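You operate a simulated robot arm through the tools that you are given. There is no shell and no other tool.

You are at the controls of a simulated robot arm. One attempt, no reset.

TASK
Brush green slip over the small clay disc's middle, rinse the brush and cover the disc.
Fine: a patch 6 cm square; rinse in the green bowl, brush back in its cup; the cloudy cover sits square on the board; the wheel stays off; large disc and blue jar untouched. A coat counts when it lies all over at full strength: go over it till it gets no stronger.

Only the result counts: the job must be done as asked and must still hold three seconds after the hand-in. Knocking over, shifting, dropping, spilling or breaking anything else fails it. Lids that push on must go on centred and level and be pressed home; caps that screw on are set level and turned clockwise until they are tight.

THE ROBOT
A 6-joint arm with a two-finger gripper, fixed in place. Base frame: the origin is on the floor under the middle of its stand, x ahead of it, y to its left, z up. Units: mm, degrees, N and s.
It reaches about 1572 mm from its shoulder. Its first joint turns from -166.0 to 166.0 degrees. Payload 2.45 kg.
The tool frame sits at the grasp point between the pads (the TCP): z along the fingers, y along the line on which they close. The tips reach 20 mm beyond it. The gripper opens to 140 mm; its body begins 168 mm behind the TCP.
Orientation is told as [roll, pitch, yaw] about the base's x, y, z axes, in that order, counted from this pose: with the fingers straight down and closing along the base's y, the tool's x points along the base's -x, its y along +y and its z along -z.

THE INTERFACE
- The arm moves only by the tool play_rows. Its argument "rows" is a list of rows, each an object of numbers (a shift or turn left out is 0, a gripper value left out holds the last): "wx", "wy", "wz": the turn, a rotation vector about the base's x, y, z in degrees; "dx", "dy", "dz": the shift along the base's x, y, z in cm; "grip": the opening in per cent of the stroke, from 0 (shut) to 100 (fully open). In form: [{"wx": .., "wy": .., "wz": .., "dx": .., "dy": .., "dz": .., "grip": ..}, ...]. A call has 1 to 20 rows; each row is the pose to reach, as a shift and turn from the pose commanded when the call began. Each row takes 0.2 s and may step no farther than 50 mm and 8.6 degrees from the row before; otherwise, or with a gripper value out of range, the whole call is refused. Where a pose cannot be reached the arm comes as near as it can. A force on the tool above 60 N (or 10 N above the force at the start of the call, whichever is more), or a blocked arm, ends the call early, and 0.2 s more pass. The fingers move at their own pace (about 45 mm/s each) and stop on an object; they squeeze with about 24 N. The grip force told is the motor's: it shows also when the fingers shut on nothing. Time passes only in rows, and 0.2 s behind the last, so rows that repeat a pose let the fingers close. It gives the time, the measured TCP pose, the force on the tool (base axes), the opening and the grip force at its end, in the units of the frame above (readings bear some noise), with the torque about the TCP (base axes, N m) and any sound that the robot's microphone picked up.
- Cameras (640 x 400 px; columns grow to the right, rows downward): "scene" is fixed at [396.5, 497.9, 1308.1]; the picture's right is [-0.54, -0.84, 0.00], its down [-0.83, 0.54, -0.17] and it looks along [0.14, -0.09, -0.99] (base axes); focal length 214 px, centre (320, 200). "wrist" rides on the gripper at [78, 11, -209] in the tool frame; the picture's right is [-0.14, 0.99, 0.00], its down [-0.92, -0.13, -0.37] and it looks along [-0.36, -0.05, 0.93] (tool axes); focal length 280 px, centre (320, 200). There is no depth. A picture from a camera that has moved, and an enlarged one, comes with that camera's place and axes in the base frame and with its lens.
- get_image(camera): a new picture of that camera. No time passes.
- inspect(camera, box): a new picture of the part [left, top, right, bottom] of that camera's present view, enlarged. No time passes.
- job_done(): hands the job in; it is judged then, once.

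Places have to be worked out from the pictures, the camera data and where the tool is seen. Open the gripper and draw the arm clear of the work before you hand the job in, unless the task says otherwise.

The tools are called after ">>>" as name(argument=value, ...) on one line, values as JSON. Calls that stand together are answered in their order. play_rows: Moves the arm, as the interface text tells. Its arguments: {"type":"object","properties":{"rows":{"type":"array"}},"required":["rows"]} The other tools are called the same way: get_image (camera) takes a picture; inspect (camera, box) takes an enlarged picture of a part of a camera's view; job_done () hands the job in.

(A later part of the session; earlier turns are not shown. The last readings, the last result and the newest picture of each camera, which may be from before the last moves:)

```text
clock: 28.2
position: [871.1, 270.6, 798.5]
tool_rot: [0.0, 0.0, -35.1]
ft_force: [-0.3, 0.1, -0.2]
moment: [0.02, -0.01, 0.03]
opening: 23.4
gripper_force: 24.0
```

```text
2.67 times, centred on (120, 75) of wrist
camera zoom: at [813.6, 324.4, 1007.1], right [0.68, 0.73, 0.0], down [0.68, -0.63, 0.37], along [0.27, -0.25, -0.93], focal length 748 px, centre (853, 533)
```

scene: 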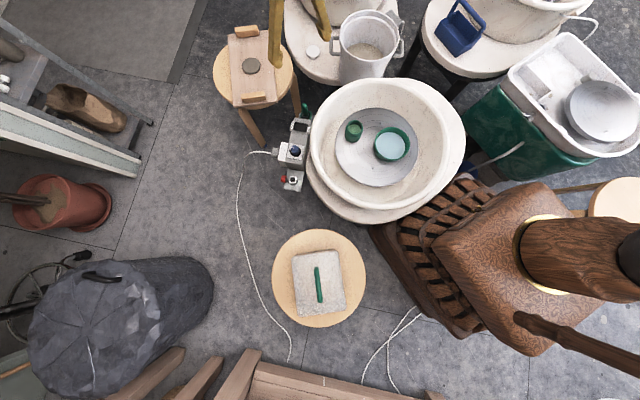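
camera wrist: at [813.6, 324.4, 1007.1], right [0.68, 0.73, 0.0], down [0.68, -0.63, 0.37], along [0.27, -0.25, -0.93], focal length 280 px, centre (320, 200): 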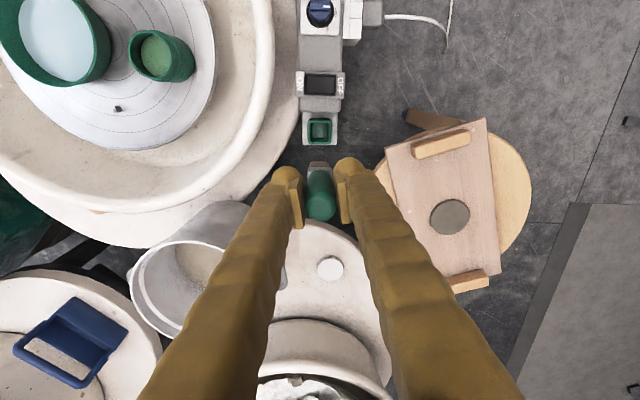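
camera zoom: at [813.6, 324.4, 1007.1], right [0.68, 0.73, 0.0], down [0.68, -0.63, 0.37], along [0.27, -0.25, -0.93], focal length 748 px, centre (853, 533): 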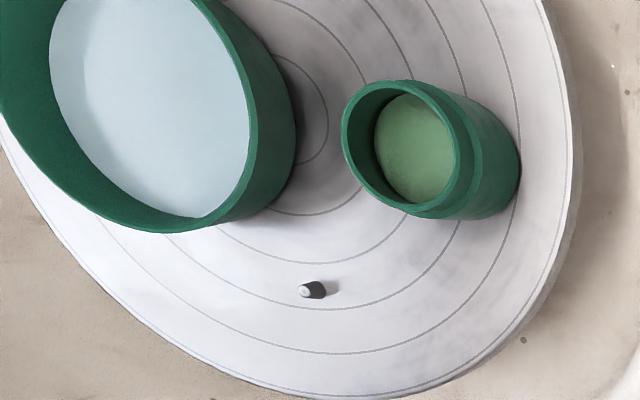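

>>> inspect(camera="scene", box=[318, 30, 348, 75])

>>> inspect(camera="scene", box=[325, 40, 345, 75])

>>> inspect(camera="scene", box=[322, 28, 352, 73])

>>> inspect(camera="scene", box=[320, 26, 344, 76])

```text
8.89 times, centred on (333, 52) of scene
camera zoom: at [396.5, 497.9, 1308.1], right [-0.54, -0.84, 0.0], down [-0.83, 0.54, -0.17], along [0.14, -0.09, -0.99], focal length 1906 px, centre (204, 1511)
```

zoom: 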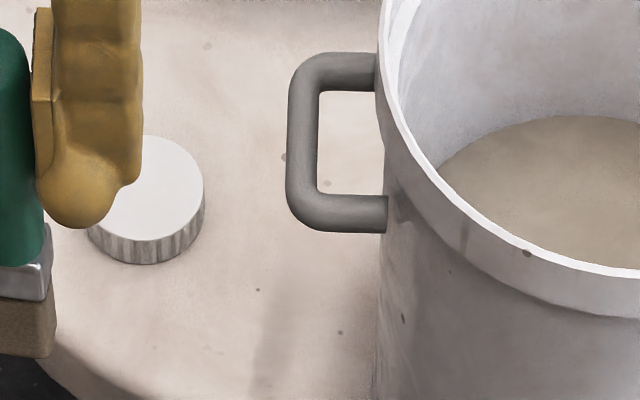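

```text
11.43 times, centred on (335, 58) of scene
camera zoom: at [396.5, 497.9, 1308.1], right [-0.54, -0.84, 0.0], down [-0.83, 0.54, -0.17], along [0.14, -0.09, -0.99], focal length 2451 px, centre (149, 1829)
```

zoom: 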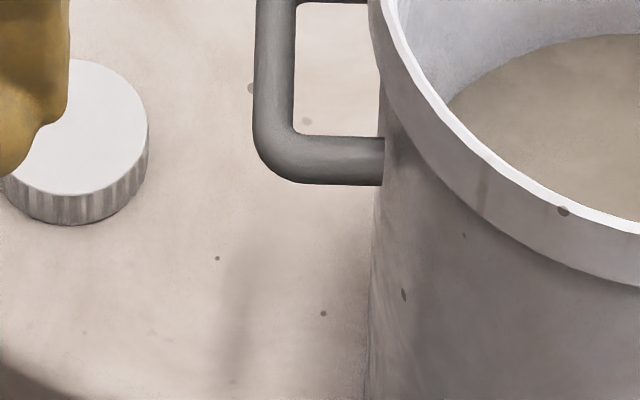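

```text
8.89 times, centred on (337, 50) of scene
camera zoom: at [396.5, 497.9, 1308.1], right [-0.54, -0.84, 0.0], down [-0.83, 0.54, -0.17], along [0.14, -0.09, -0.99], focal length 1906 px, centre (169, 1529)
```

zoom: 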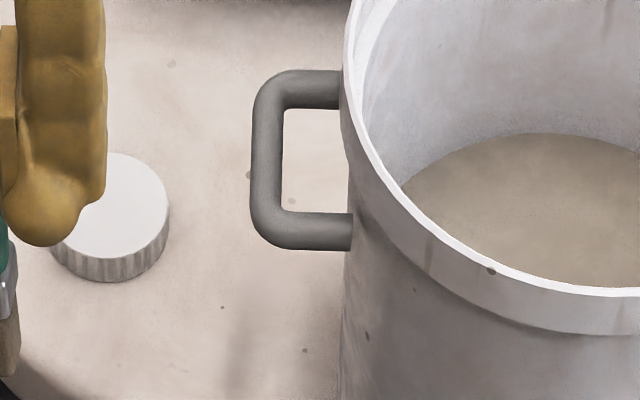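

```text
8.00 times, centred on (332, 51) of scene
camera zoom: at [396.5, 497.9, 1308.1], right [-0.54, -0.84, 0.0], down [-0.83, 0.54, -0.17], along [0.14, -0.09, -0.99], focal length 1716 px, centre (224, 1392)
```

zoom: 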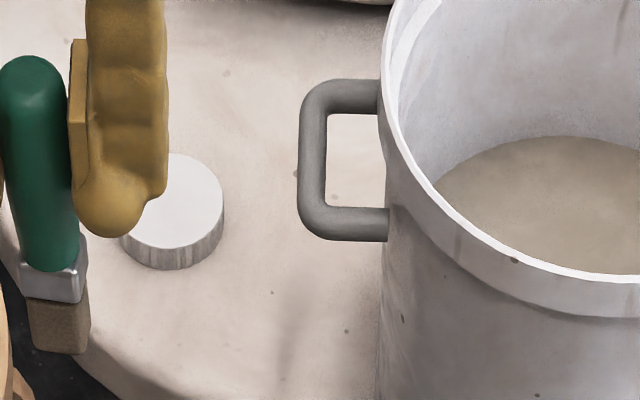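

>>> inspect(camera="scene", box=[285, 50, 315, 75])

>>> inspect(camera="wrist", box=[300, 150, 340, 175])

```text
16.00 times, centred on (300, 62) of scene
camera zoom: at [396.5, 497.9, 1308.1], right [-0.54, -0.84, 0.0], down [-0.83, 0.54, -0.17], along [0.14, -0.09, -0.99], focal length 3432 px, centre (640, 2400)
```

zoom: 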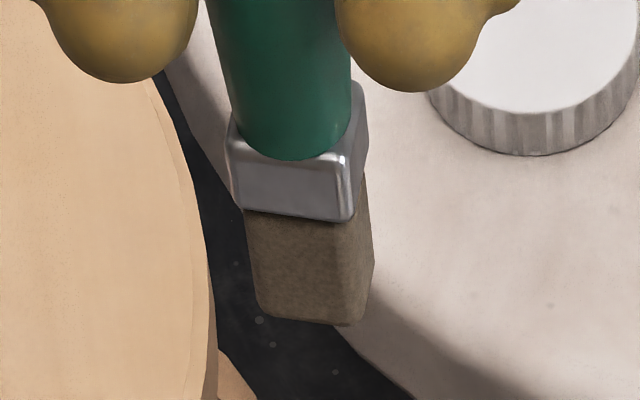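

```text
16.00 times, centred on (320, 162) of wrist
camera zoom: at [813.6, 324.4, 1007.1], right [0.68, 0.73, 0.0], down [0.68, -0.63, 0.37], along [0.27, -0.25, -0.93], focal length 4486 px, centre (320, 800)
```

zoom: 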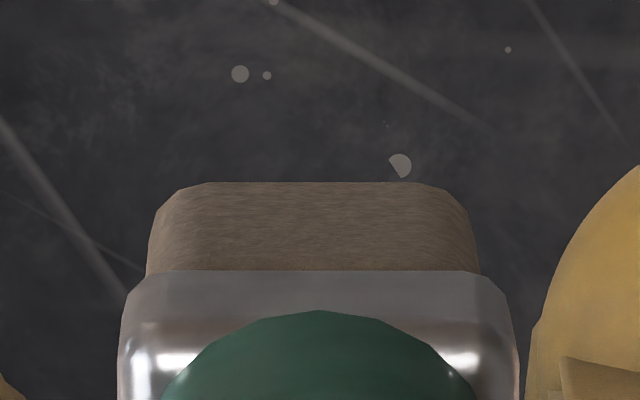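

The brush head is a roughly 22 mm square block ending about 70–77 mm below the TCP. I'll move over the wheel so the wrist camera sits directly above the slip pot, to fix its centre and the slip level accurately.

>>> play_rows(rows=[{"dx": -3.4, "dy": -2.5}, {"dx": -6.8, "dy": -5}, {"dx": -10.2, "dy": -7.5}, {"dx": -13.6, "dy": -10}, {"dx": -17, "dy": -12.6}, {"dx": -17, "dy": -12.6}, {"dx": -17, "dy": -12.6}])

>>> get_image(camera="wrist")

>>> inspect(camera="wrist", box=[180, 20, 380, 170])

>>> inspect(camera="scene", box=[335, 105, 425, 175])

```text
clock: 29.8
position: [701.1, 144.4, 797.1]
tool_rot: [0.0, 0.0, -35.0]
ft_force: [0.2, -0.9, -0.3]
moment: [0.01, 0.0, 0.01]
opening: 23.7
gripper_force: 23.8
```

```text
taken
camera wrist: at [642.9, 198.2, 1005.2], right [0.68, 0.73, 0.0], down [0.68, -0.63, 0.37], along [0.27, -0.25, -0.93], focal length 280 px, centre (320, 200)
```

wrist: 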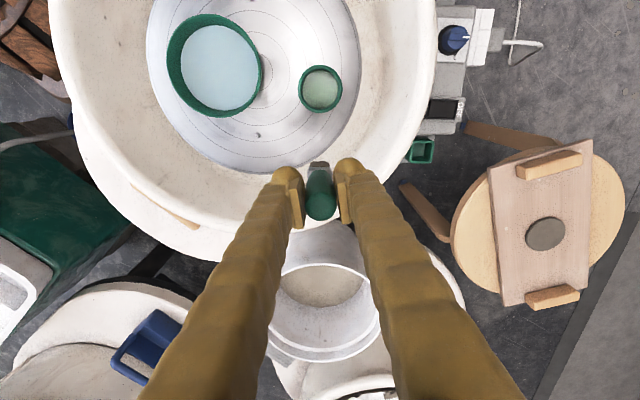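

```text
2.67 times, centred on (280, 95) of wrist
camera zoom: at [642.9, 198.2, 1005.2], right [0.68, 0.73, 0.0], down [0.68, -0.63, 0.37], along [0.27, -0.25, -0.93], focal length 748 px, centre (427, 480)
```

zoom: 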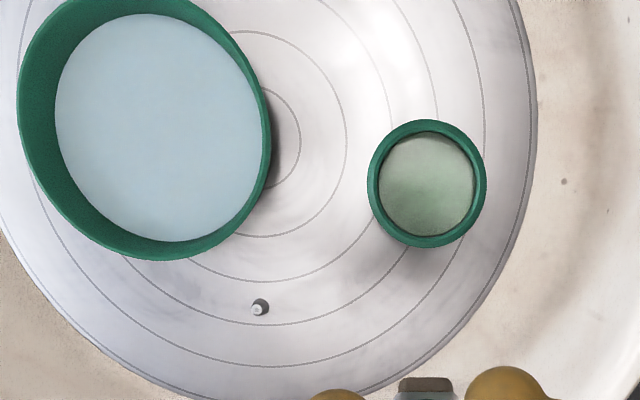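

```text
5.71 times, centred on (380, 140) of scene
camera zoom: at [396.5, 497.9, 1308.1], right [-0.54, -0.84, 0.0], down [-0.83, 0.54, -0.17], along [0.14, -0.09, -0.99], focal length 1226 px, centre (-23, 543)
```

zoom: 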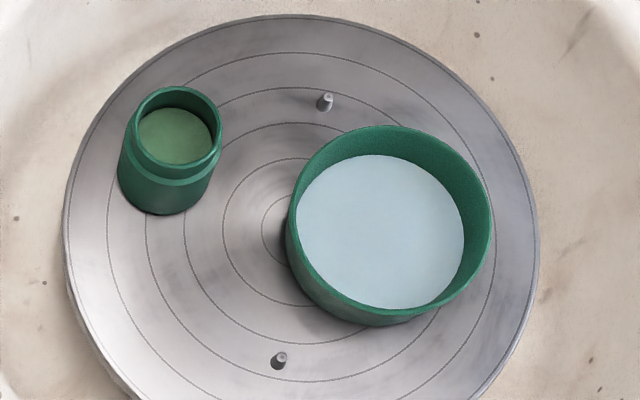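

The pot's rim is centred exactly under the camera: (643,198), rim z≈625, slip surface ≈ 610, wheel head ≈ 570; bowl rim ≈ (530,116,607). I move over the pot and lower the brush tip about 12 mm into the slip.

>>> play_rows(rows=[{"dx": -2.85, "dy": 2.75}, {"dx": -5.67, "dy": 5.47}, {"dx": -5.67, "dy": 5.47}, {"dx": -5.67, "dy": 5.47, "dz": -4}, {"dx": -5.67, "dy": 5.47, "dz": -8}, {"dx": -5.67, "dy": 5.47, "dz": -10.5}, {"dx": -5.67, "dy": 5.47, "dz": -12}, {"dx": -5.67, "dy": 5.47, "dz": -12.9}, {"dx": -5.67, "dy": 5.47, "dz": -12.9}])

>>> get_image(camera="wrist")

>>> inspect(camera="scene", box=[330, 100, 390, 150])

```text
clock: 31.8
position: [643.3, 198.5, 669.5]
tool_rot: [0.0, 0.0, -34.9]
ft_force: [-0.8, -3.0, 27.3]
moment: [-0.13, -0.08, 0.02]
opening: 24.1
gripper_force: 23.6
```

```text
taken
camera wrist: at [585.2, 251.8, 877.8], right [0.68, 0.73, 0.0], down [0.68, -0.63, 0.37], along [0.27, -0.25, -0.93], focal length 280 px, centre (320, 200)
```

wrist: 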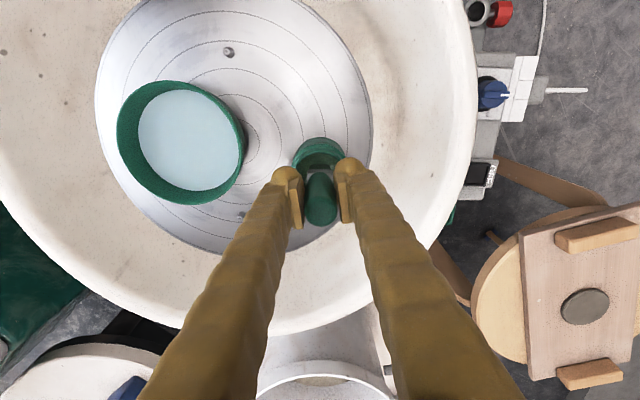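

```text
8.00 times, centred on (360, 125) of scene
camera zoom: at [396.5, 497.9, 1308.1], right [-0.54, -0.84, 0.0], down [-0.83, 0.54, -0.17], along [0.14, -0.09, -0.99], focal length 1716 px, centre (0, 800)
```

zoom: 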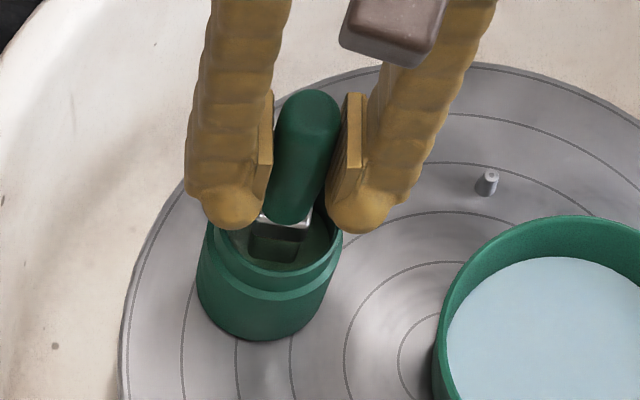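

The force reads 27 N upward, so the bristles are pressing on the pot's floor or the slip mass. I ease up by a few millimetres at once and read again.

>>> play_rows(rows=[{"dz": 0.3}, {"dz": 0.3}])

>>> inspect(camera="wrist", box=[270, 110, 370, 230])

```text
clock: 32.4
position: [642.6, 198.9, 671.5]
tool_rot: [0.0, 0.1, -35.1]
ft_force: [-0.2, 0.1, -0.3]
moment: [-0.01, 0.03, -0.02]
opening: 24.0
gripper_force: 24.2
```

```text
3.33 times, centred on (320, 170) of wrist
camera zoom: at [585.3, 251.9, 880.2], right [0.68, 0.73, 0.0], down [0.68, -0.63, 0.37], along [0.27, -0.25, -0.93], focal length 935 px, centre (320, 300)
```

zoom: 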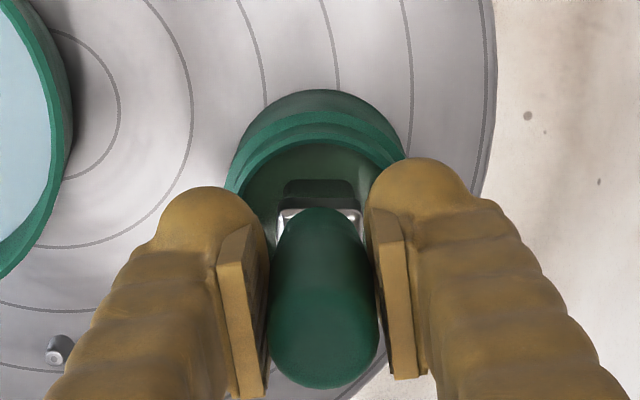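

The brush slid up about 9 mm in the grip before I eased off, so it has touched the slip; now it hangs free. I raise it and check how much slip the bristles hold.

>>> play_rows(rows=[{"dz": 2}, {"dz": 5}, {"dz": 9}, {"dz": 12.6}, {"dz": 12.6}])

>>> get_image(camera="wrist")

>>> inspect(camera="scene", box=[330, 70, 400, 140])

>>> inspect(camera="wrist", box=[280, 110, 360, 230])

```text
clock: 33.6
position: [642.3, 196.8, 799.6]
tool_rot: [0.0, 0.0, -35.0]
ft_force: [-0.3, -0.1, -0.7]
moment: [0.02, 0.02, 0.01]
opening: 24.0
gripper_force: 24.3
```

```text
taken
camera wrist: at [585.3, 249.5, 1007.9], right [0.68, 0.73, 0.0], down [0.68, -0.63, 0.37], along [0.27, -0.25, -0.93], focal length 280 px, centre (320, 200)
```

wrist: 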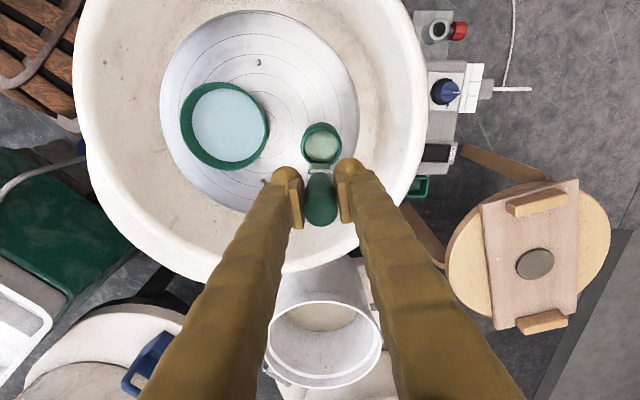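

```text
5.71 times, centred on (365, 105) of scene
camera zoom: at [396.5, 497.9, 1308.1], right [-0.54, -0.84, 0.0], down [-0.83, 0.54, -0.17], along [0.14, -0.09, -0.99], focal length 1226 px, centre (63, 743)
```

zoom: 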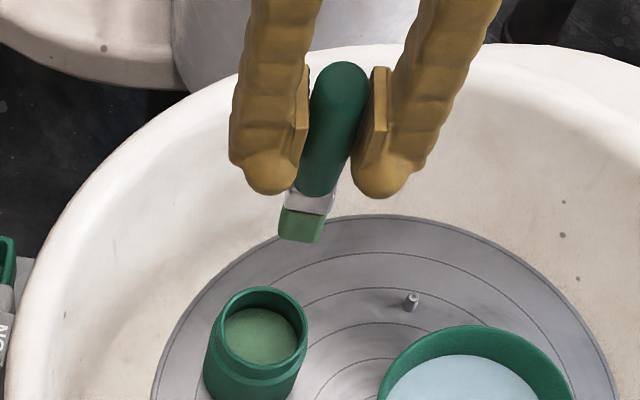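

```text
3.33 times, centred on (320, 170) of wrist
camera zoom: at [585.3, 249.5, 1007.9], right [0.68, 0.73, 0.0], down [0.68, -0.63, 0.37], along [0.27, -0.25, -0.93], focal length 935 px, centre (320, 300)
```

zoom: 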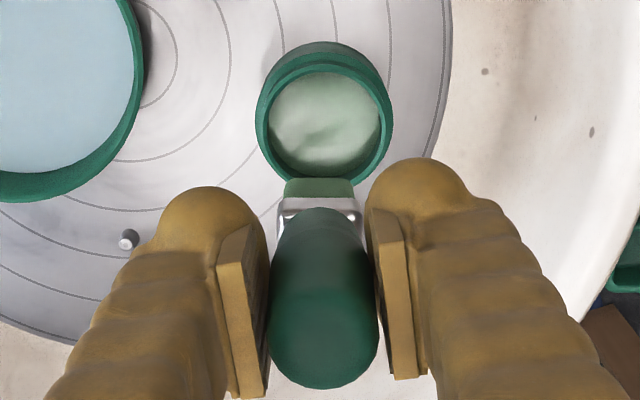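

The bristles are fully green. I carry the brush high across to the disc, turning it about +18° on the way so its square head lines up with the board's axes (long axis ≈ −25°).

>>> play_rows(rows=[{"dx": 4.43, "dy": 1.29, "wz": 1.5}, {"dx": 8.87, "dy": 2.58, "wz": 3}, {"dx": 13.3, "dy": 3.87, "wz": 4.5}, {"dx": 17.74, "dy": 5.16, "wz": 6}, {"dx": 22.2, "dy": 6.45, "wz": 7.5}, {"dx": 26.6, "dy": 7.75, "wz": 9}, {"dx": 31.05, "dy": 9.04, "wz": 10.5}, {"dx": 35.5, "dy": 10.3, "wz": 12}, {"dx": 39.9, "dy": 11.6, "wz": 13.5}, {"dx": 44.35, "dy": 12.9, "wz": 15}, {"dx": 48.8, "dy": 14.2, "wz": 16.5}, {"dx": 53.2, "dy": 15.5, "wz": 18}, {"dx": 53.2, "dy": 15.5, "wz": 18}, {"dx": 53.2, "dy": 15.5, "wz": 18}])

>>> get_image(camera="wrist")

>>> inspect(camera="wrist", box=[240, 70, 400, 230])

>>> inspect(camera="scene", box=[220, 0, 300, 110])

```text
clock: 36.6
position: [1173.6, 354.8, 798.2]
tool_rot: [-0.1, 0.0, -16.9]
ft_force: [0.6, 0.3, -0.8]
moment: [-0.01, 0.01, 0.01]
opening: 24.0
gripper_force: 24.1
```

```text
taken
camera wrist: at [1102.2, 387.2, 1007.5], right [0.42, 0.91, 0.0], down [0.84, -0.39, 0.37], along [0.33, -0.16, -0.93], focal length 280 px, centre (320, 200)
```

wrist: 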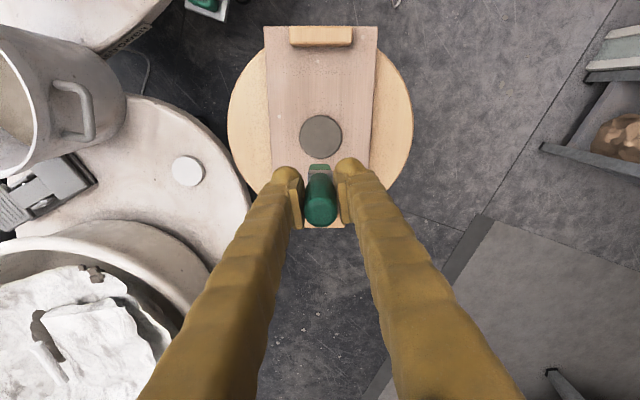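

```text
2.50 times, centred on (320, 150) of wrist
camera zoom: at [1102.2, 387.2, 1007.5], right [0.42, 0.91, 0.0], down [0.84, -0.39, 0.37], along [0.33, -0.16, -0.93], focal length 701 px, centre (320, 325)
```

zoom: 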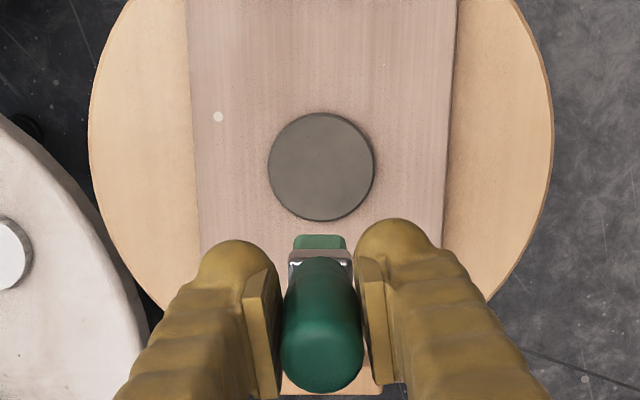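

```text
3.64 times, centred on (260, 55) of scene
camera zoom: at [396.5, 497.9, 1308.1], right [-0.54, -0.84, 0.0], down [-0.83, 0.54, -0.17], along [0.14, -0.09, -0.99], focal length 780 px, centre (538, 727)
```

zoom: 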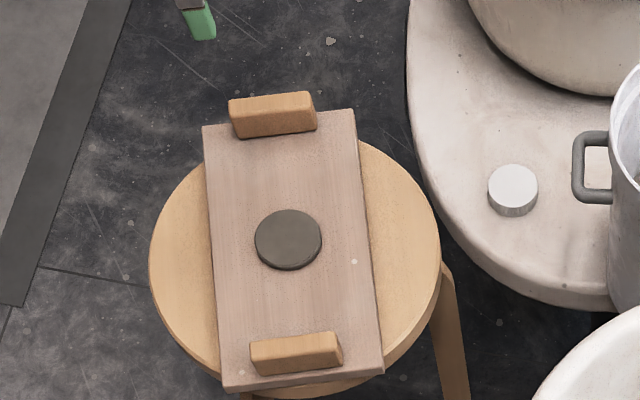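

Disc, brush and board are lined up in the view (board edges vertical, bristle edge horizontal). I lower to about 12 mm above the expected contact height and check the gap.

>>> play_rows(rows=[{"dz": -5}, {"dz": -10}, {"dz": -15}, {"dz": -19}, {"dz": -22.3}, {"dz": -22.3}, {"dz": -22.3}])

>>> get_image(camera="wrist")

>>> inspect(camera="scene", box=[225, 30, 285, 90])

>>> inspect(camera="wrist", box=[270, 110, 370, 230])

```text
clock: 38.2
position: [1176.4, 352.5, 576.5]
tool_rot: [0.1, 0.0, -17.0]
ft_force: [0.2, -0.7, -1.1]
moment: [0.01, -0.02, 0.03]
opening: 23.9
gripper_force: 23.7
```

```text
taken
camera wrist: at [1105.7, 386.0, 785.0], right [0.42, 0.91, 0.0], down [0.84, -0.39, 0.37], along [0.33, -0.16, -0.93], focal length 280 px, centre (320, 200)
```

wrist: 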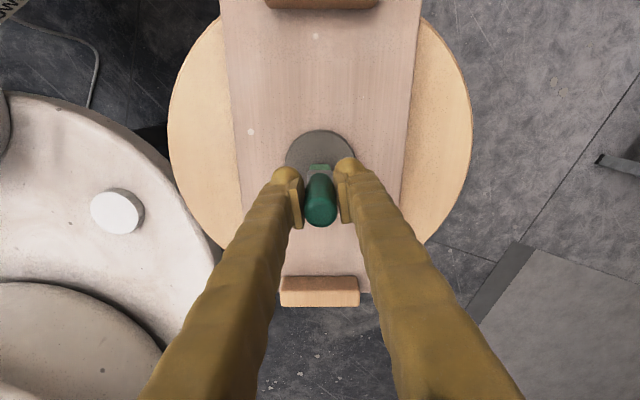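

```text
6.67 times, centred on (255, 60) of scene
camera zoom: at [396.5, 497.9, 1308.1], right [-0.54, -0.84, 0.0], down [-0.83, 0.54, -0.17], along [0.14, -0.09, -0.99], focal length 1430 px, centre (753, 1133)
```

zoom: 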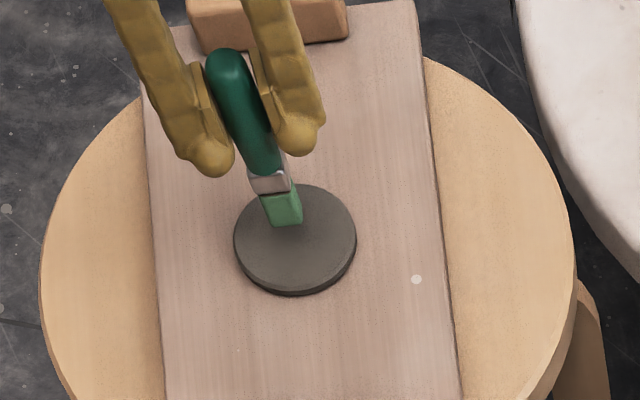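

```text
3.33 times, centred on (320, 170) of wrist
camera zoom: at [1105.7, 386.0, 785.0], right [0.42, 0.91, 0.0], down [0.84, -0.39, 0.37], along [0.33, -0.16, -0.93], focal length 935 px, centre (320, 300)
```

zoom: 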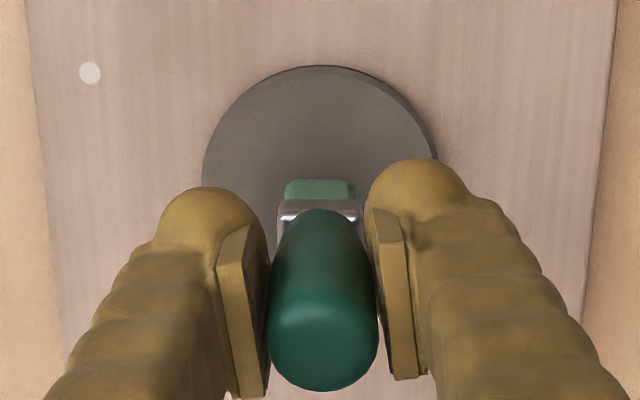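

The gap under the bristles looks like roughly 15–25 mm. I descend gently in small steps, watching the force.

>>> play_rows(rows=[{"dz": -0.5}, {"dz": -1.0}, {"dz": -1.2}, {"dz": -1.2}])

>>> inspect(camera="scene", box=[235, 45, 275, 80])

```text
clock: 39.2
position: [1177.3, 353.8, 563.6]
tool_rot: [0.0, -0.1, -16.9]
ft_force: [0.9, 0.1, -1.0]
moment: [-0.06, -0.01, 0.0]
opening: 24.0
gripper_force: 24.2
```

```text
11.43 times, centred on (255, 62) of scene
camera zoom: at [396.5, 497.9, 1308.1], right [-0.54, -0.84, 0.0], down [-0.83, 0.54, -0.17], along [0.14, -0.09, -0.99], focal length 2451 px, centre (1063, 1771)
```

zoom: 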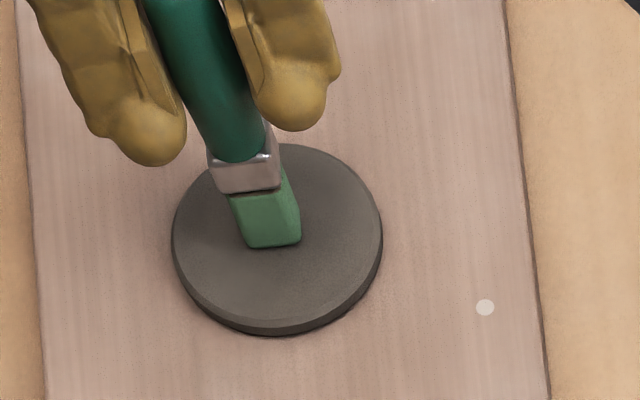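

About 6 mm still to go by the picture. I go down in 1.5–2 mm steps.

>>> play_rows(rows=[{"dz": -0.2}, {"dz": -0.4}, {"dz": -0.4}])

>>> play_rows(rows=[{"dz": -0.1}, {"dz": -0.15}, {"dz": -0.15}])

>>> inspect(camera="scene", box=[235, 45, 275, 80])

```text
clock: 40.0
position: [1176.1, 354.7, 560.9]
tool_rot: [0.1, 0.0, -17.0]
ft_force: [0.7, -1.7, 26.9]
moment: [-0.07, -0.18, -0.01]
opening: 23.9
gripper_force: 24.2
```

```text
clock: 40.8
position: [1175.3, 354.4, 558.3]
tool_rot: [0.0, 0.0, -17.0]
ft_force: [1.5, -0.5, 28.0]
moment: [-0.02, -0.09, 0.02]
opening: 23.2
gripper_force: 24.1
```

```text
11.43 times, centred on (255, 62) of scene
camera zoom: at [396.5, 497.9, 1308.1], right [-0.54, -0.84, 0.0], down [-0.83, 0.54, -0.17], along [0.14, -0.09, -0.99], focal length 2451 px, centre (1063, 1771)
```

zoom: 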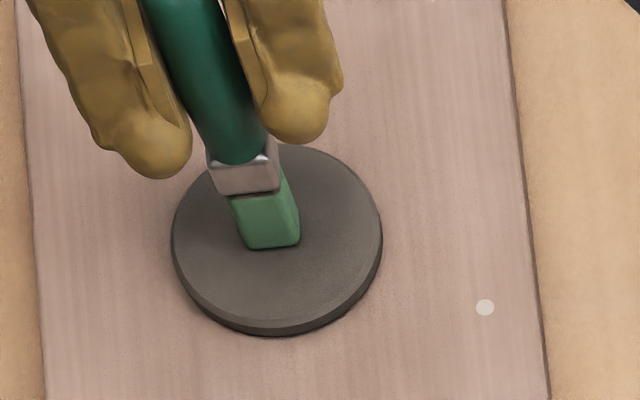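

Contact is at TCP z≈561, and the brush slid up a few mm again at about 27 N. I back off to a light touch and make a first test stroke along the board's long axis through the disc's middle.

>>> play_rows(rows=[{"dz": 0.15}, {"dz": 0.15}])

>>> play_rows(rows=[{"dx": 0.43, "dy": -0.2}, {"dx": 0.86, "dy": -0.4}, {"dx": 1.29, "dy": -0.6}, {"dx": 1.72, "dy": -0.81}, {"dx": 1.29, "dy": -0.6}, {"dx": 0.86, "dy": -0.4}, {"dx": 0.43, "dy": -0.2}, {"dx": 0, "dy": 0}, {"dx": -0.43, "dy": 0.2}, {"dx": -0.86, "dy": 0.4}, {"dx": -1.29, "dy": 0.6}, {"dx": -1.72, "dy": 0.81}, {"dx": -1.29, "dy": 0.6}, {"dx": -0.86, "dy": 0.4}, {"dx": -0.43, "dy": 0.2}, {"dx": 0, "dy": 0}, {"dx": 0, "dy": 0}])

>>> inspect(camera="scene", box=[235, 45, 275, 80])

>>> inspect(camera="wrist", box=[270, 110, 370, 230])

```text
clock: 41.4
position: [1175.6, 354.3, 559.4]
tool_rot: [0.0, 0.0, -17.1]
ft_force: [2.5, -1.2, 13.4]
moment: [-0.08, -0.18, -0.04]
opening: 23.2
gripper_force: 24.1
```

```text
clock: 45.0
position: [1176.4, 354.1, 557.6]
tool_rot: [0.0, -0.1, -16.9]
ft_force: [-1.2, 1.6, 4.4]
moment: [0.08, 0.04, 0.01]
opening: 23.5
gripper_force: 24.1
```

```text
11.43 times, centred on (255, 62) of scene
camera zoom: at [396.5, 497.9, 1308.1], right [-0.54, -0.84, 0.0], down [-0.83, 0.54, -0.17], along [0.14, -0.09, -0.99], focal length 2451 px, centre (1063, 1771)
```

zoom: 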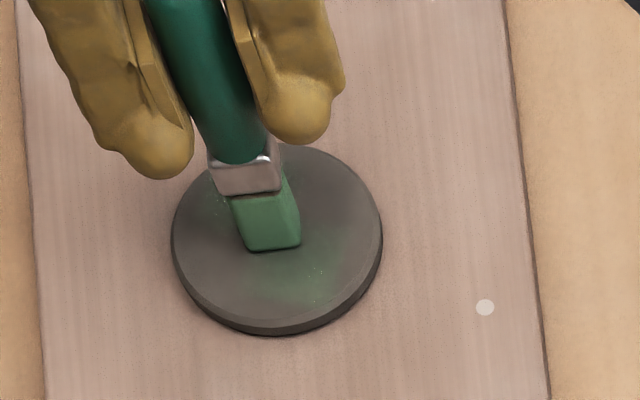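

```text
3.33 times, centred on (320, 170) of wrist
camera zoom: at [1104.2, 386.5, 766.5], right [0.42, 0.91, 0.0], down [0.84, -0.39, 0.37], along [0.33, -0.16, -0.93], focal length 935 px, centre (320, 300)
```

zoom: 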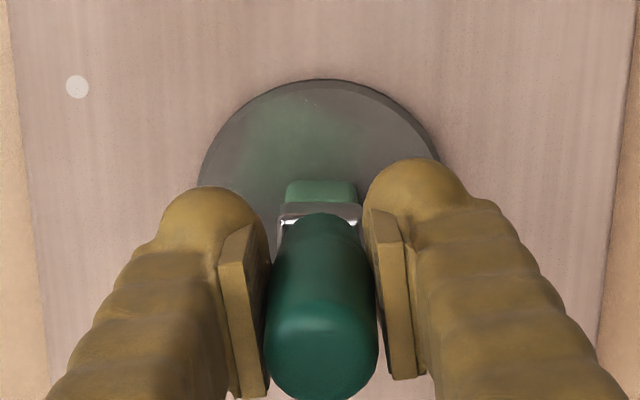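

A light, soft coat was laid and the disc has not moved; contact is at about 4 N. I now run a raster over the whole 6 cm square along the board's axes, with overlapping lanes.

>>> play_rows(rows=[{"dx": -1.26, "dy": -0.46}, {"dx": -2.527, "dy": -0.915}, {"dx": -0.806, "dy": -1.721}, {"dx": 0.915, "dy": -2.527}, {"dx": 1.318, "dy": -1.666}, {"dx": -0.403, "dy": -0.86}, {"dx": -2.124, "dy": -0.054}, {"dx": -1.721, "dy": 0.806}, {"dx": 0, "dy": 0}, {"dx": 1.721, "dy": -0.806}, {"dx": 2.124, "dy": 0.054}, {"dx": 0.403, "dy": 0.86}, {"dx": -1.318, "dy": 1.666}, {"dx": -0.915, "dy": 2.527}, {"dx": 0.806, "dy": 1.721}, {"dx": 2.527, "dy": 0.915}, {"dx": 1.26, "dy": 0.46}, {"dx": 0, "dy": 0}, {"dx": 0, "dy": 0}])

>>> inspect(camera="scene", box=[235, 45, 275, 80])

>>> inspect(camera="wrist", box=[270, 110, 370, 230])

```text
clock: 49.0
position: [1175.3, 354.1, 556.9]
tool_rot: [-0.1, 0.0, -17.0]
ft_force: [-0.1, 0.0, 3.8]
moment: [0.02, -0.05, 0.03]
opening: 23.2
gripper_force: 23.8
```

```text
11.43 times, centred on (255, 62) of scene
camera zoom: at [396.5, 497.9, 1308.1], right [-0.54, -0.84, 0.0], down [-0.83, 0.54, -0.17], along [0.14, -0.09, -0.99], focal length 2451 px, centre (1063, 1771)
```

zoom: 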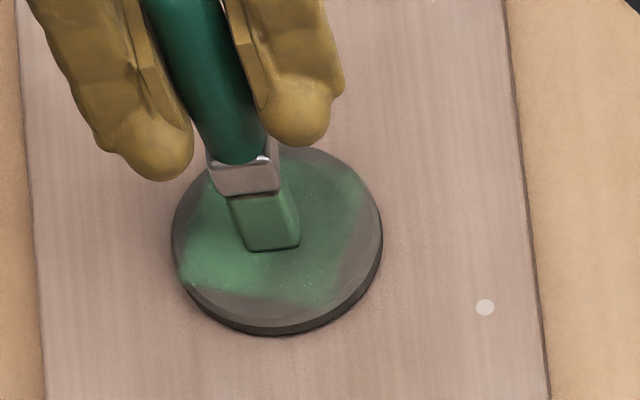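

```text
3.33 times, centred on (320, 170) of wrist
camera zoom: at [1104.0, 386.9, 766.1], right [0.42, 0.91, 0.0], down [0.84, -0.39, 0.37], along [0.33, -0.16, -0.93], focal length 935 px, centre (320, 300)
```

zoom: 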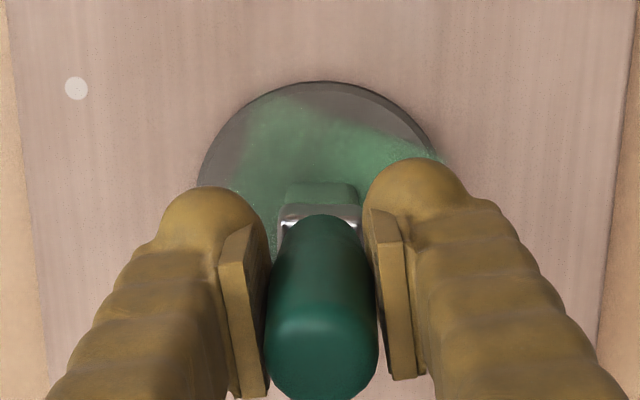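

The coat is building, but the painted patch looks skewed relative to the board; either the arm lagged through my fast corners or the disc turned. I lift the brush and look at the whole patch.

>>> play_rows(rows=[{"dz": 2}, {"dz": 6}, {"dz": 10}, {"dx": -4, "dy": 1.9, "dz": 13}, {"dx": -8, "dy": 3.8, "dz": 14}, {"dx": -8, "dy": 3.8, "dz": 14}])

>>> get_image(camera="wrist")

>>> inspect(camera="scene", box=[235, 45, 275, 80])

```text
refused: row 4 steps farther than a row can; nothing moved
```

```text
taken
camera wrist: at [1104.0, 386.9, 766.1], right [0.42, 0.91, 0.0], down [0.84, -0.39, 0.37], along [0.33, -0.16, -0.93], focal length 280 px, centre (320, 200)
```

wrist: 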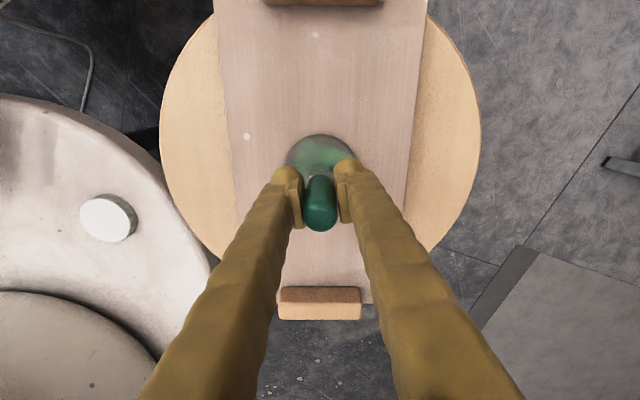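

```text
11.43 times, centred on (255, 62) of scene
camera zoom: at [396.5, 497.9, 1308.1], right [-0.54, -0.84, 0.0], down [-0.83, 0.54, -0.17], along [0.14, -0.09, -0.99], focal length 2451 px, centre (1063, 1771)
```

zoom: 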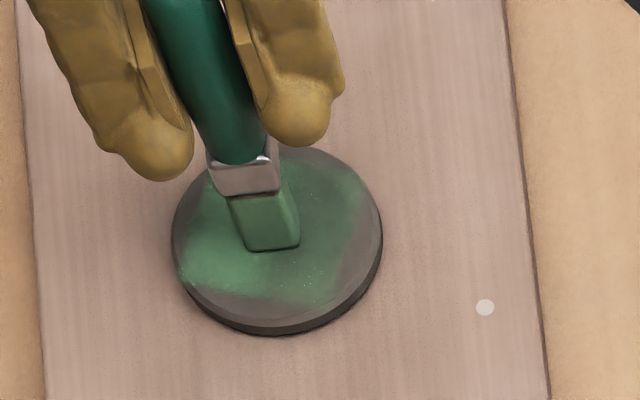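

I resend with smaller steps, moving forward so that the camera ends up above the disc.

>>> play_rows(rows=[{"dz": 2}, {"dz": 6}, {"dz": 10}, {"dx": 2, "dy": -0.9, "dz": 13}, {"dx": 5.4, "dy": -2.5, "dz": 14}, {"dx": 5.4, "dy": -2.5, "dz": 14}, {"dx": 5.4, "dy": -2.5, "dz": 14}])

>>> get_image(camera="wrist")

>>> inspect(camera="wrist", box=[270, 50, 370, 130])

>>> inspect(camera="scene", box=[235, 45, 275, 80])

```text
clock: 50.6
position: [1227.2, 328.4, 699.6]
tool_rot: [-0.1, -0.1, -17.0]
ft_force: [0.0, 0.3, -0.3]
moment: [0.0, -0.01, 0.02]
opening: 23.4
gripper_force: 24.3
out of reach, approached as far as the arm can: row 5, 6
```

```text
taken
camera wrist: at [1155.9, 360.8, 907.4], right [0.42, 0.91, 0.0], down [0.84, -0.39, 0.37], along [0.34, -0.15, -0.93], focal length 280 px, centre (320, 200)
```

wrist: 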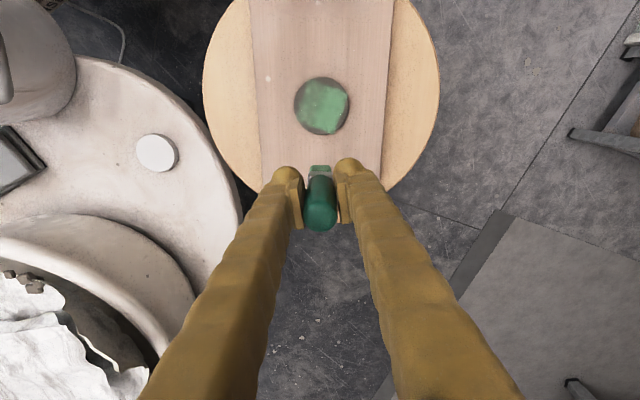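

```text
5.00 times, centred on (320, 90) of wrist
camera zoom: at [1155.9, 360.8, 907.4], right [0.42, 0.91, 0.0], down [0.84, -0.39, 0.37], along [0.34, -0.15, -0.93], focal length 1402 px, centre (320, 750)
```

zoom: 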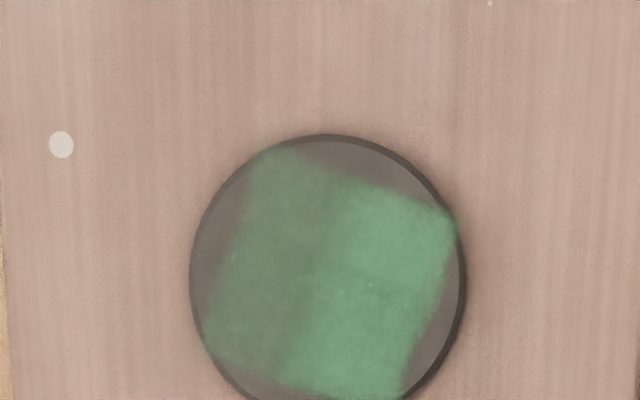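

```text
11.43 times, centred on (255, 62) of scene
camera zoom: at [396.5, 497.9, 1308.1], right [-0.54, -0.84, 0.0], down [-0.83, 0.54, -0.17], along [0.14, -0.09, -0.99], focal length 2451 px, centre (1063, 1771)
```

zoom: 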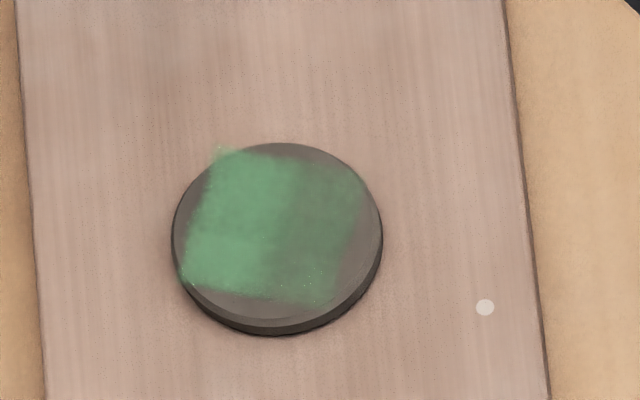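

The coat shows as a 6 cm square turned to about 46° (not along the board), with half of it still weak, so that is the patch to fill. I return over the centre with the brush turned back to −35°, which lines its head up with that square.

>>> play_rows(rows=[{"dx": -2.7, "dy": 1.27, "dz": -3, "wz": -6}, {"dx": -5.4, "dy": 2.55, "dz": -6, "wz": -12}, {"dx": -5.4, "dy": 2.55, "dz": -9, "wz": -18}, {"dx": -5.4, "dy": 2.55, "dz": -11.5, "wz": -18}, {"dx": -5.4, "dy": 2.55, "dz": -12.5, "wz": -18}, {"dx": -5.4, "dy": 2.55, "dz": -12.5, "wz": -18}])

>>> inspect(camera="wrist", box=[270, 110, 370, 230])

>>> inspect(camera="scene", box=[235, 45, 275, 80])

```text
clock: 52.0
position: [1173.7, 355.1, 573.7]
tool_rot: [0.1, 0.0, -35.0]
ft_force: [-0.1, 1.0, 0.0]
moment: [0.02, 0.01, -0.01]
opening: 23.1
gripper_force: 24.2
```

```text
3.33 times, centred on (320, 170) of wrist
camera zoom: at [1116.6, 408.7, 781.8], right [0.68, 0.73, 0.0], down [0.68, -0.63, 0.37], along [0.27, -0.25, -0.93], focal length 935 px, centre (320, 300)
```

zoom: 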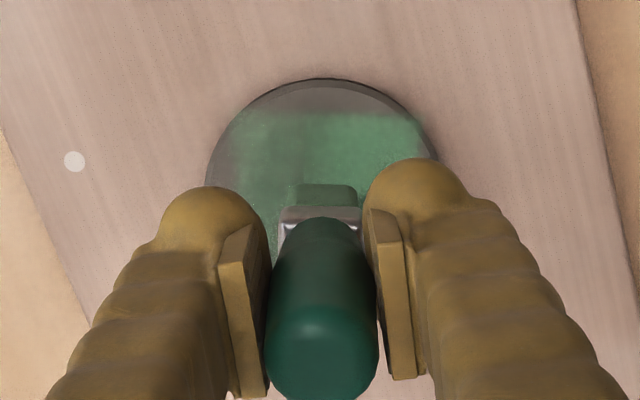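

```text
11.43 times, centred on (255, 62) of scene
camera zoom: at [396.5, 497.9, 1308.1], right [-0.54, -0.84, 0.0], down [-0.83, 0.54, -0.17], along [0.14, -0.09, -0.99], focal length 2451 px, centre (1063, 1771)
```

zoom: 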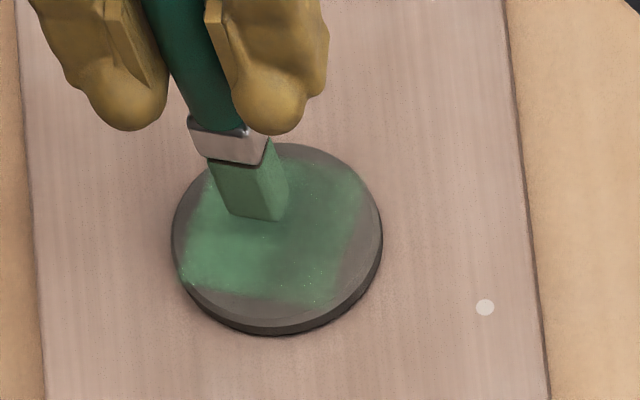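

In this orientation the patch edges lie along the picture axes and its left half is the weak one. I paint five slower overlapping lanes along the patch's own axes at the light contact height.

>>> play_rows(rows=[{"dx": -2.685, "dy": -0.091, "dz": -1.35}, {"dx": -1.772, "dy": -0.944, "dz": -1.5}, {"dx": -0.822, "dy": -1.832, "dz": -1.5}, {"dx": 0.091, "dy": -2.685, "dz": -1.5}, {"dx": 0.74, "dy": -1.991, "dz": -1.5}, {"dx": -0.173, "dy": -1.138, "dz": -1.5}, {"dx": -1.123, "dy": -0.25, "dz": -1.5}, {"dx": -2.036, "dy": 0.603, "dz": -1.5}, {"dx": -1.388, "dy": 1.297, "dz": -1.5}, {"dx": -0.475, "dy": 0.444, "dz": -1.5}, {"dx": 0.475, "dy": -0.444, "dz": -1.5}, {"dx": 1.388, "dy": -1.297, "dz": -1.5}, {"dx": 2.036, "dy": -0.603, "dz": -1.5}, {"dx": 1.123, "dy": 0.25, "dz": -1.5}, {"dx": 0.173, "dy": 1.138, "dz": -1.5}, {"dx": -0.74, "dy": 1.991, "dz": -1.5}, {"dx": -0.091, "dy": 2.685, "dz": -1.5}, {"dx": 0.822, "dy": 1.832, "dz": -1.5}, {"dx": 1.772, "dy": 0.944, "dz": -1.5}, {"dx": 2.685, "dy": 0.091, "dz": -1.5}])

>>> inspect(camera="wrist", box=[270, 110, 370, 230])

>>> inspect(camera="scene", box=[235, 45, 275, 80])

```text
clock: 56.2
position: [1202.5, 356.0, 559.4]
tool_rot: [0.0, 0.0, -35.0]
ft_force: [0.2, -0.1, 0.5]
moment: [0.03, 0.04, 0.0]
opening: 23.1
gripper_force: 23.8
```

```text
3.33 times, centred on (320, 170) of wrist
camera zoom: at [1145.2, 409.1, 767.2], right [0.68, 0.73, 0.0], down [0.68, -0.63, 0.37], along [0.27, -0.25, -0.93], focal length 935 px, centre (320, 300)
```

zoom: 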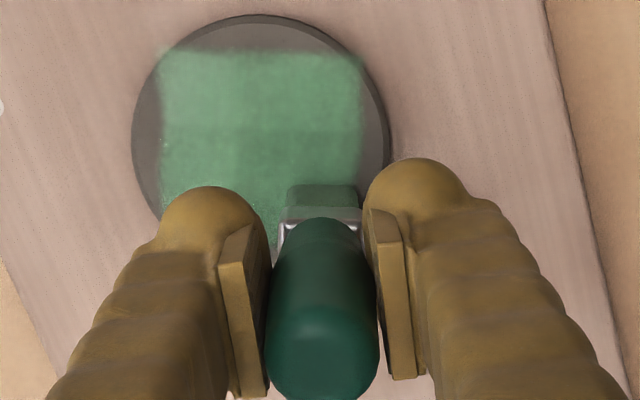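

```text
11.43 times, centred on (255, 62) of scene
camera zoom: at [396.5, 497.9, 1308.1], right [-0.54, -0.84, 0.0], down [-0.83, 0.54, -0.17], along [0.14, -0.09, -0.99], focal length 2451 px, centre (1063, 1771)
```

zoom: 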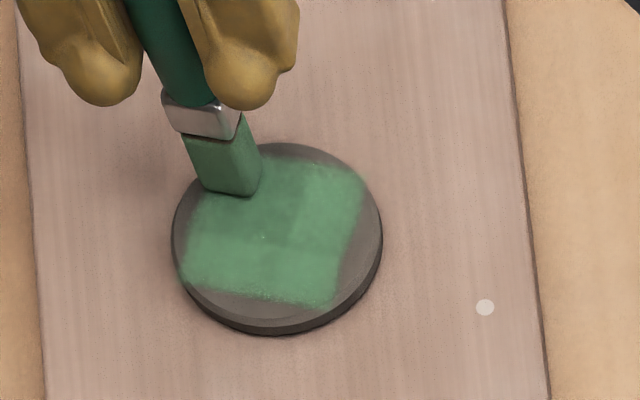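

The patch is filling evenly, square and centred. I continue with a crosswise set of lanes, pressing 0.5 mm deeper to keep firm contact.

>>> play_rows(rows=[{"dx": -0.853, "dy": -0.913, "dz": -0.05}, {"dx": -1.741, "dy": -1.863, "dz": -0.05}, {"dx": -2.594, "dy": -2.776, "dz": -0.05}, {"dx": -3.288, "dy": -2.127, "dz": -0.05}, {"dx": -2.435, "dy": -1.214, "dz": -0.05}, {"dx": -1.547, "dy": -0.264, "dz": -0.05}, {"dx": -0.694, "dy": 0.649, "dz": -0.05}, {"dx": -1.388, "dy": 1.297, "dz": -0.05}, {"dx": -2.241, "dy": 0.384, "dz": -0.05}, {"dx": -3.129, "dy": -0.566, "dz": -0.05}, {"dx": -3.982, "dy": -1.479, "dz": -0.05}, {"dx": -4.676, "dy": -0.831, "dz": -0.05}, {"dx": -3.823, "dy": 0.082, "dz": -0.05}, {"dx": -2.935, "dy": 1.032, "dz": -0.05}, {"dx": -2.082, "dy": 1.945, "dz": -0.05}, {"dx": -2.776, "dy": 2.594, "dz": -0.05}, {"dx": -3.629, "dy": 1.681, "dz": -0.05}, {"dx": -4.517, "dy": 0.731, "dz": -0.05}, {"dx": -5.37, "dy": -0.182, "dz": -0.05}, {"dx": -5.37, "dy": -0.182, "dz": -0.05}])

>>> inspect(camera="wrist", box=[270, 110, 370, 230])

>>> inspect(camera="scene", box=[235, 45, 275, 80])

```text
clock: 60.4
position: [1150.7, 354.1, 558.9]
tool_rot: [0.0, 0.0, -35.0]
ft_force: [-1.1, -0.1, -0.4]
moment: [0.01, 0.02, 0.02]
opening: 23.3
gripper_force: 24.1
```

```text
3.33 times, centred on (320, 170) of wrist
camera zoom: at [1092.4, 407.1, 766.6], right [0.68, 0.73, 0.0], down [0.68, -0.63, 0.37], along [0.27, -0.25, -0.93], focal length 935 px, centre (320, 300)
```

zoom: 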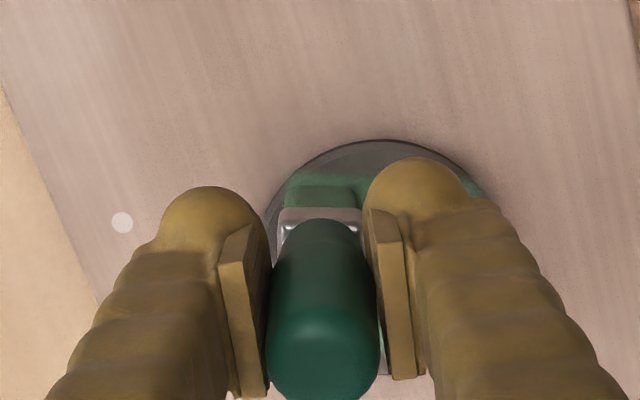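

```text
11.43 times, centred on (255, 62) of scene
camera zoom: at [396.5, 497.9, 1308.1], right [-0.54, -0.84, 0.0], down [-0.83, 0.54, -0.17], along [0.14, -0.09, -0.99], focal length 2451 px, centre (1063, 1771)
```

zoom: 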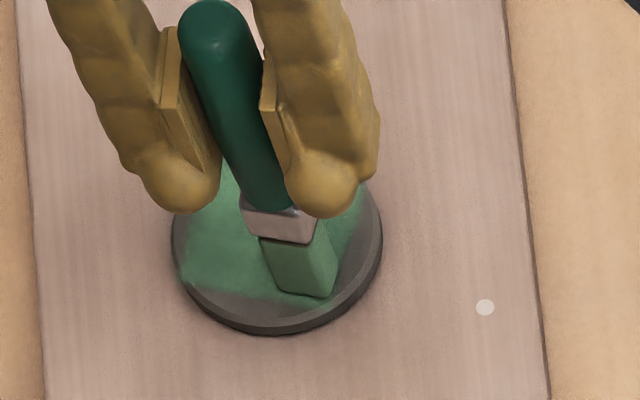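

Contact force is now about zero, so the brush may have crept up in the grip. I move back to the middle, lowering a millimetre, to find contact again.

>>> play_rows(rows=[{"dx": 1.3, "dy": 0.04, "dz": -0.05}, {"dx": 2.685, "dy": 0.091, "dz": -0.1}, {"dx": 2.685, "dy": 0.091, "dz": -0.1}])

>>> play_rows(rows=[{"dz": -0.1}, {"dz": -0.1}])

```text
clock: 61.2
position: [1176.1, 353.8, 558.1]
tool_rot: [-0.1, -0.1, -35.0]
ft_force: [-0.9, 1.1, 3.0]
moment: [0.03, -0.01, -0.03]
opening: 22.9
gripper_force: 23.6
```

```text
clock: 61.8
position: [1176.4, 355.3, 557.4]
tool_rot: [0.0, 0.0, -35.1]
ft_force: [-1.1, -1.8, 11.7]
moment: [-0.08, -0.1, 0.02]
opening: 23.4
gripper_force: 24.1
```

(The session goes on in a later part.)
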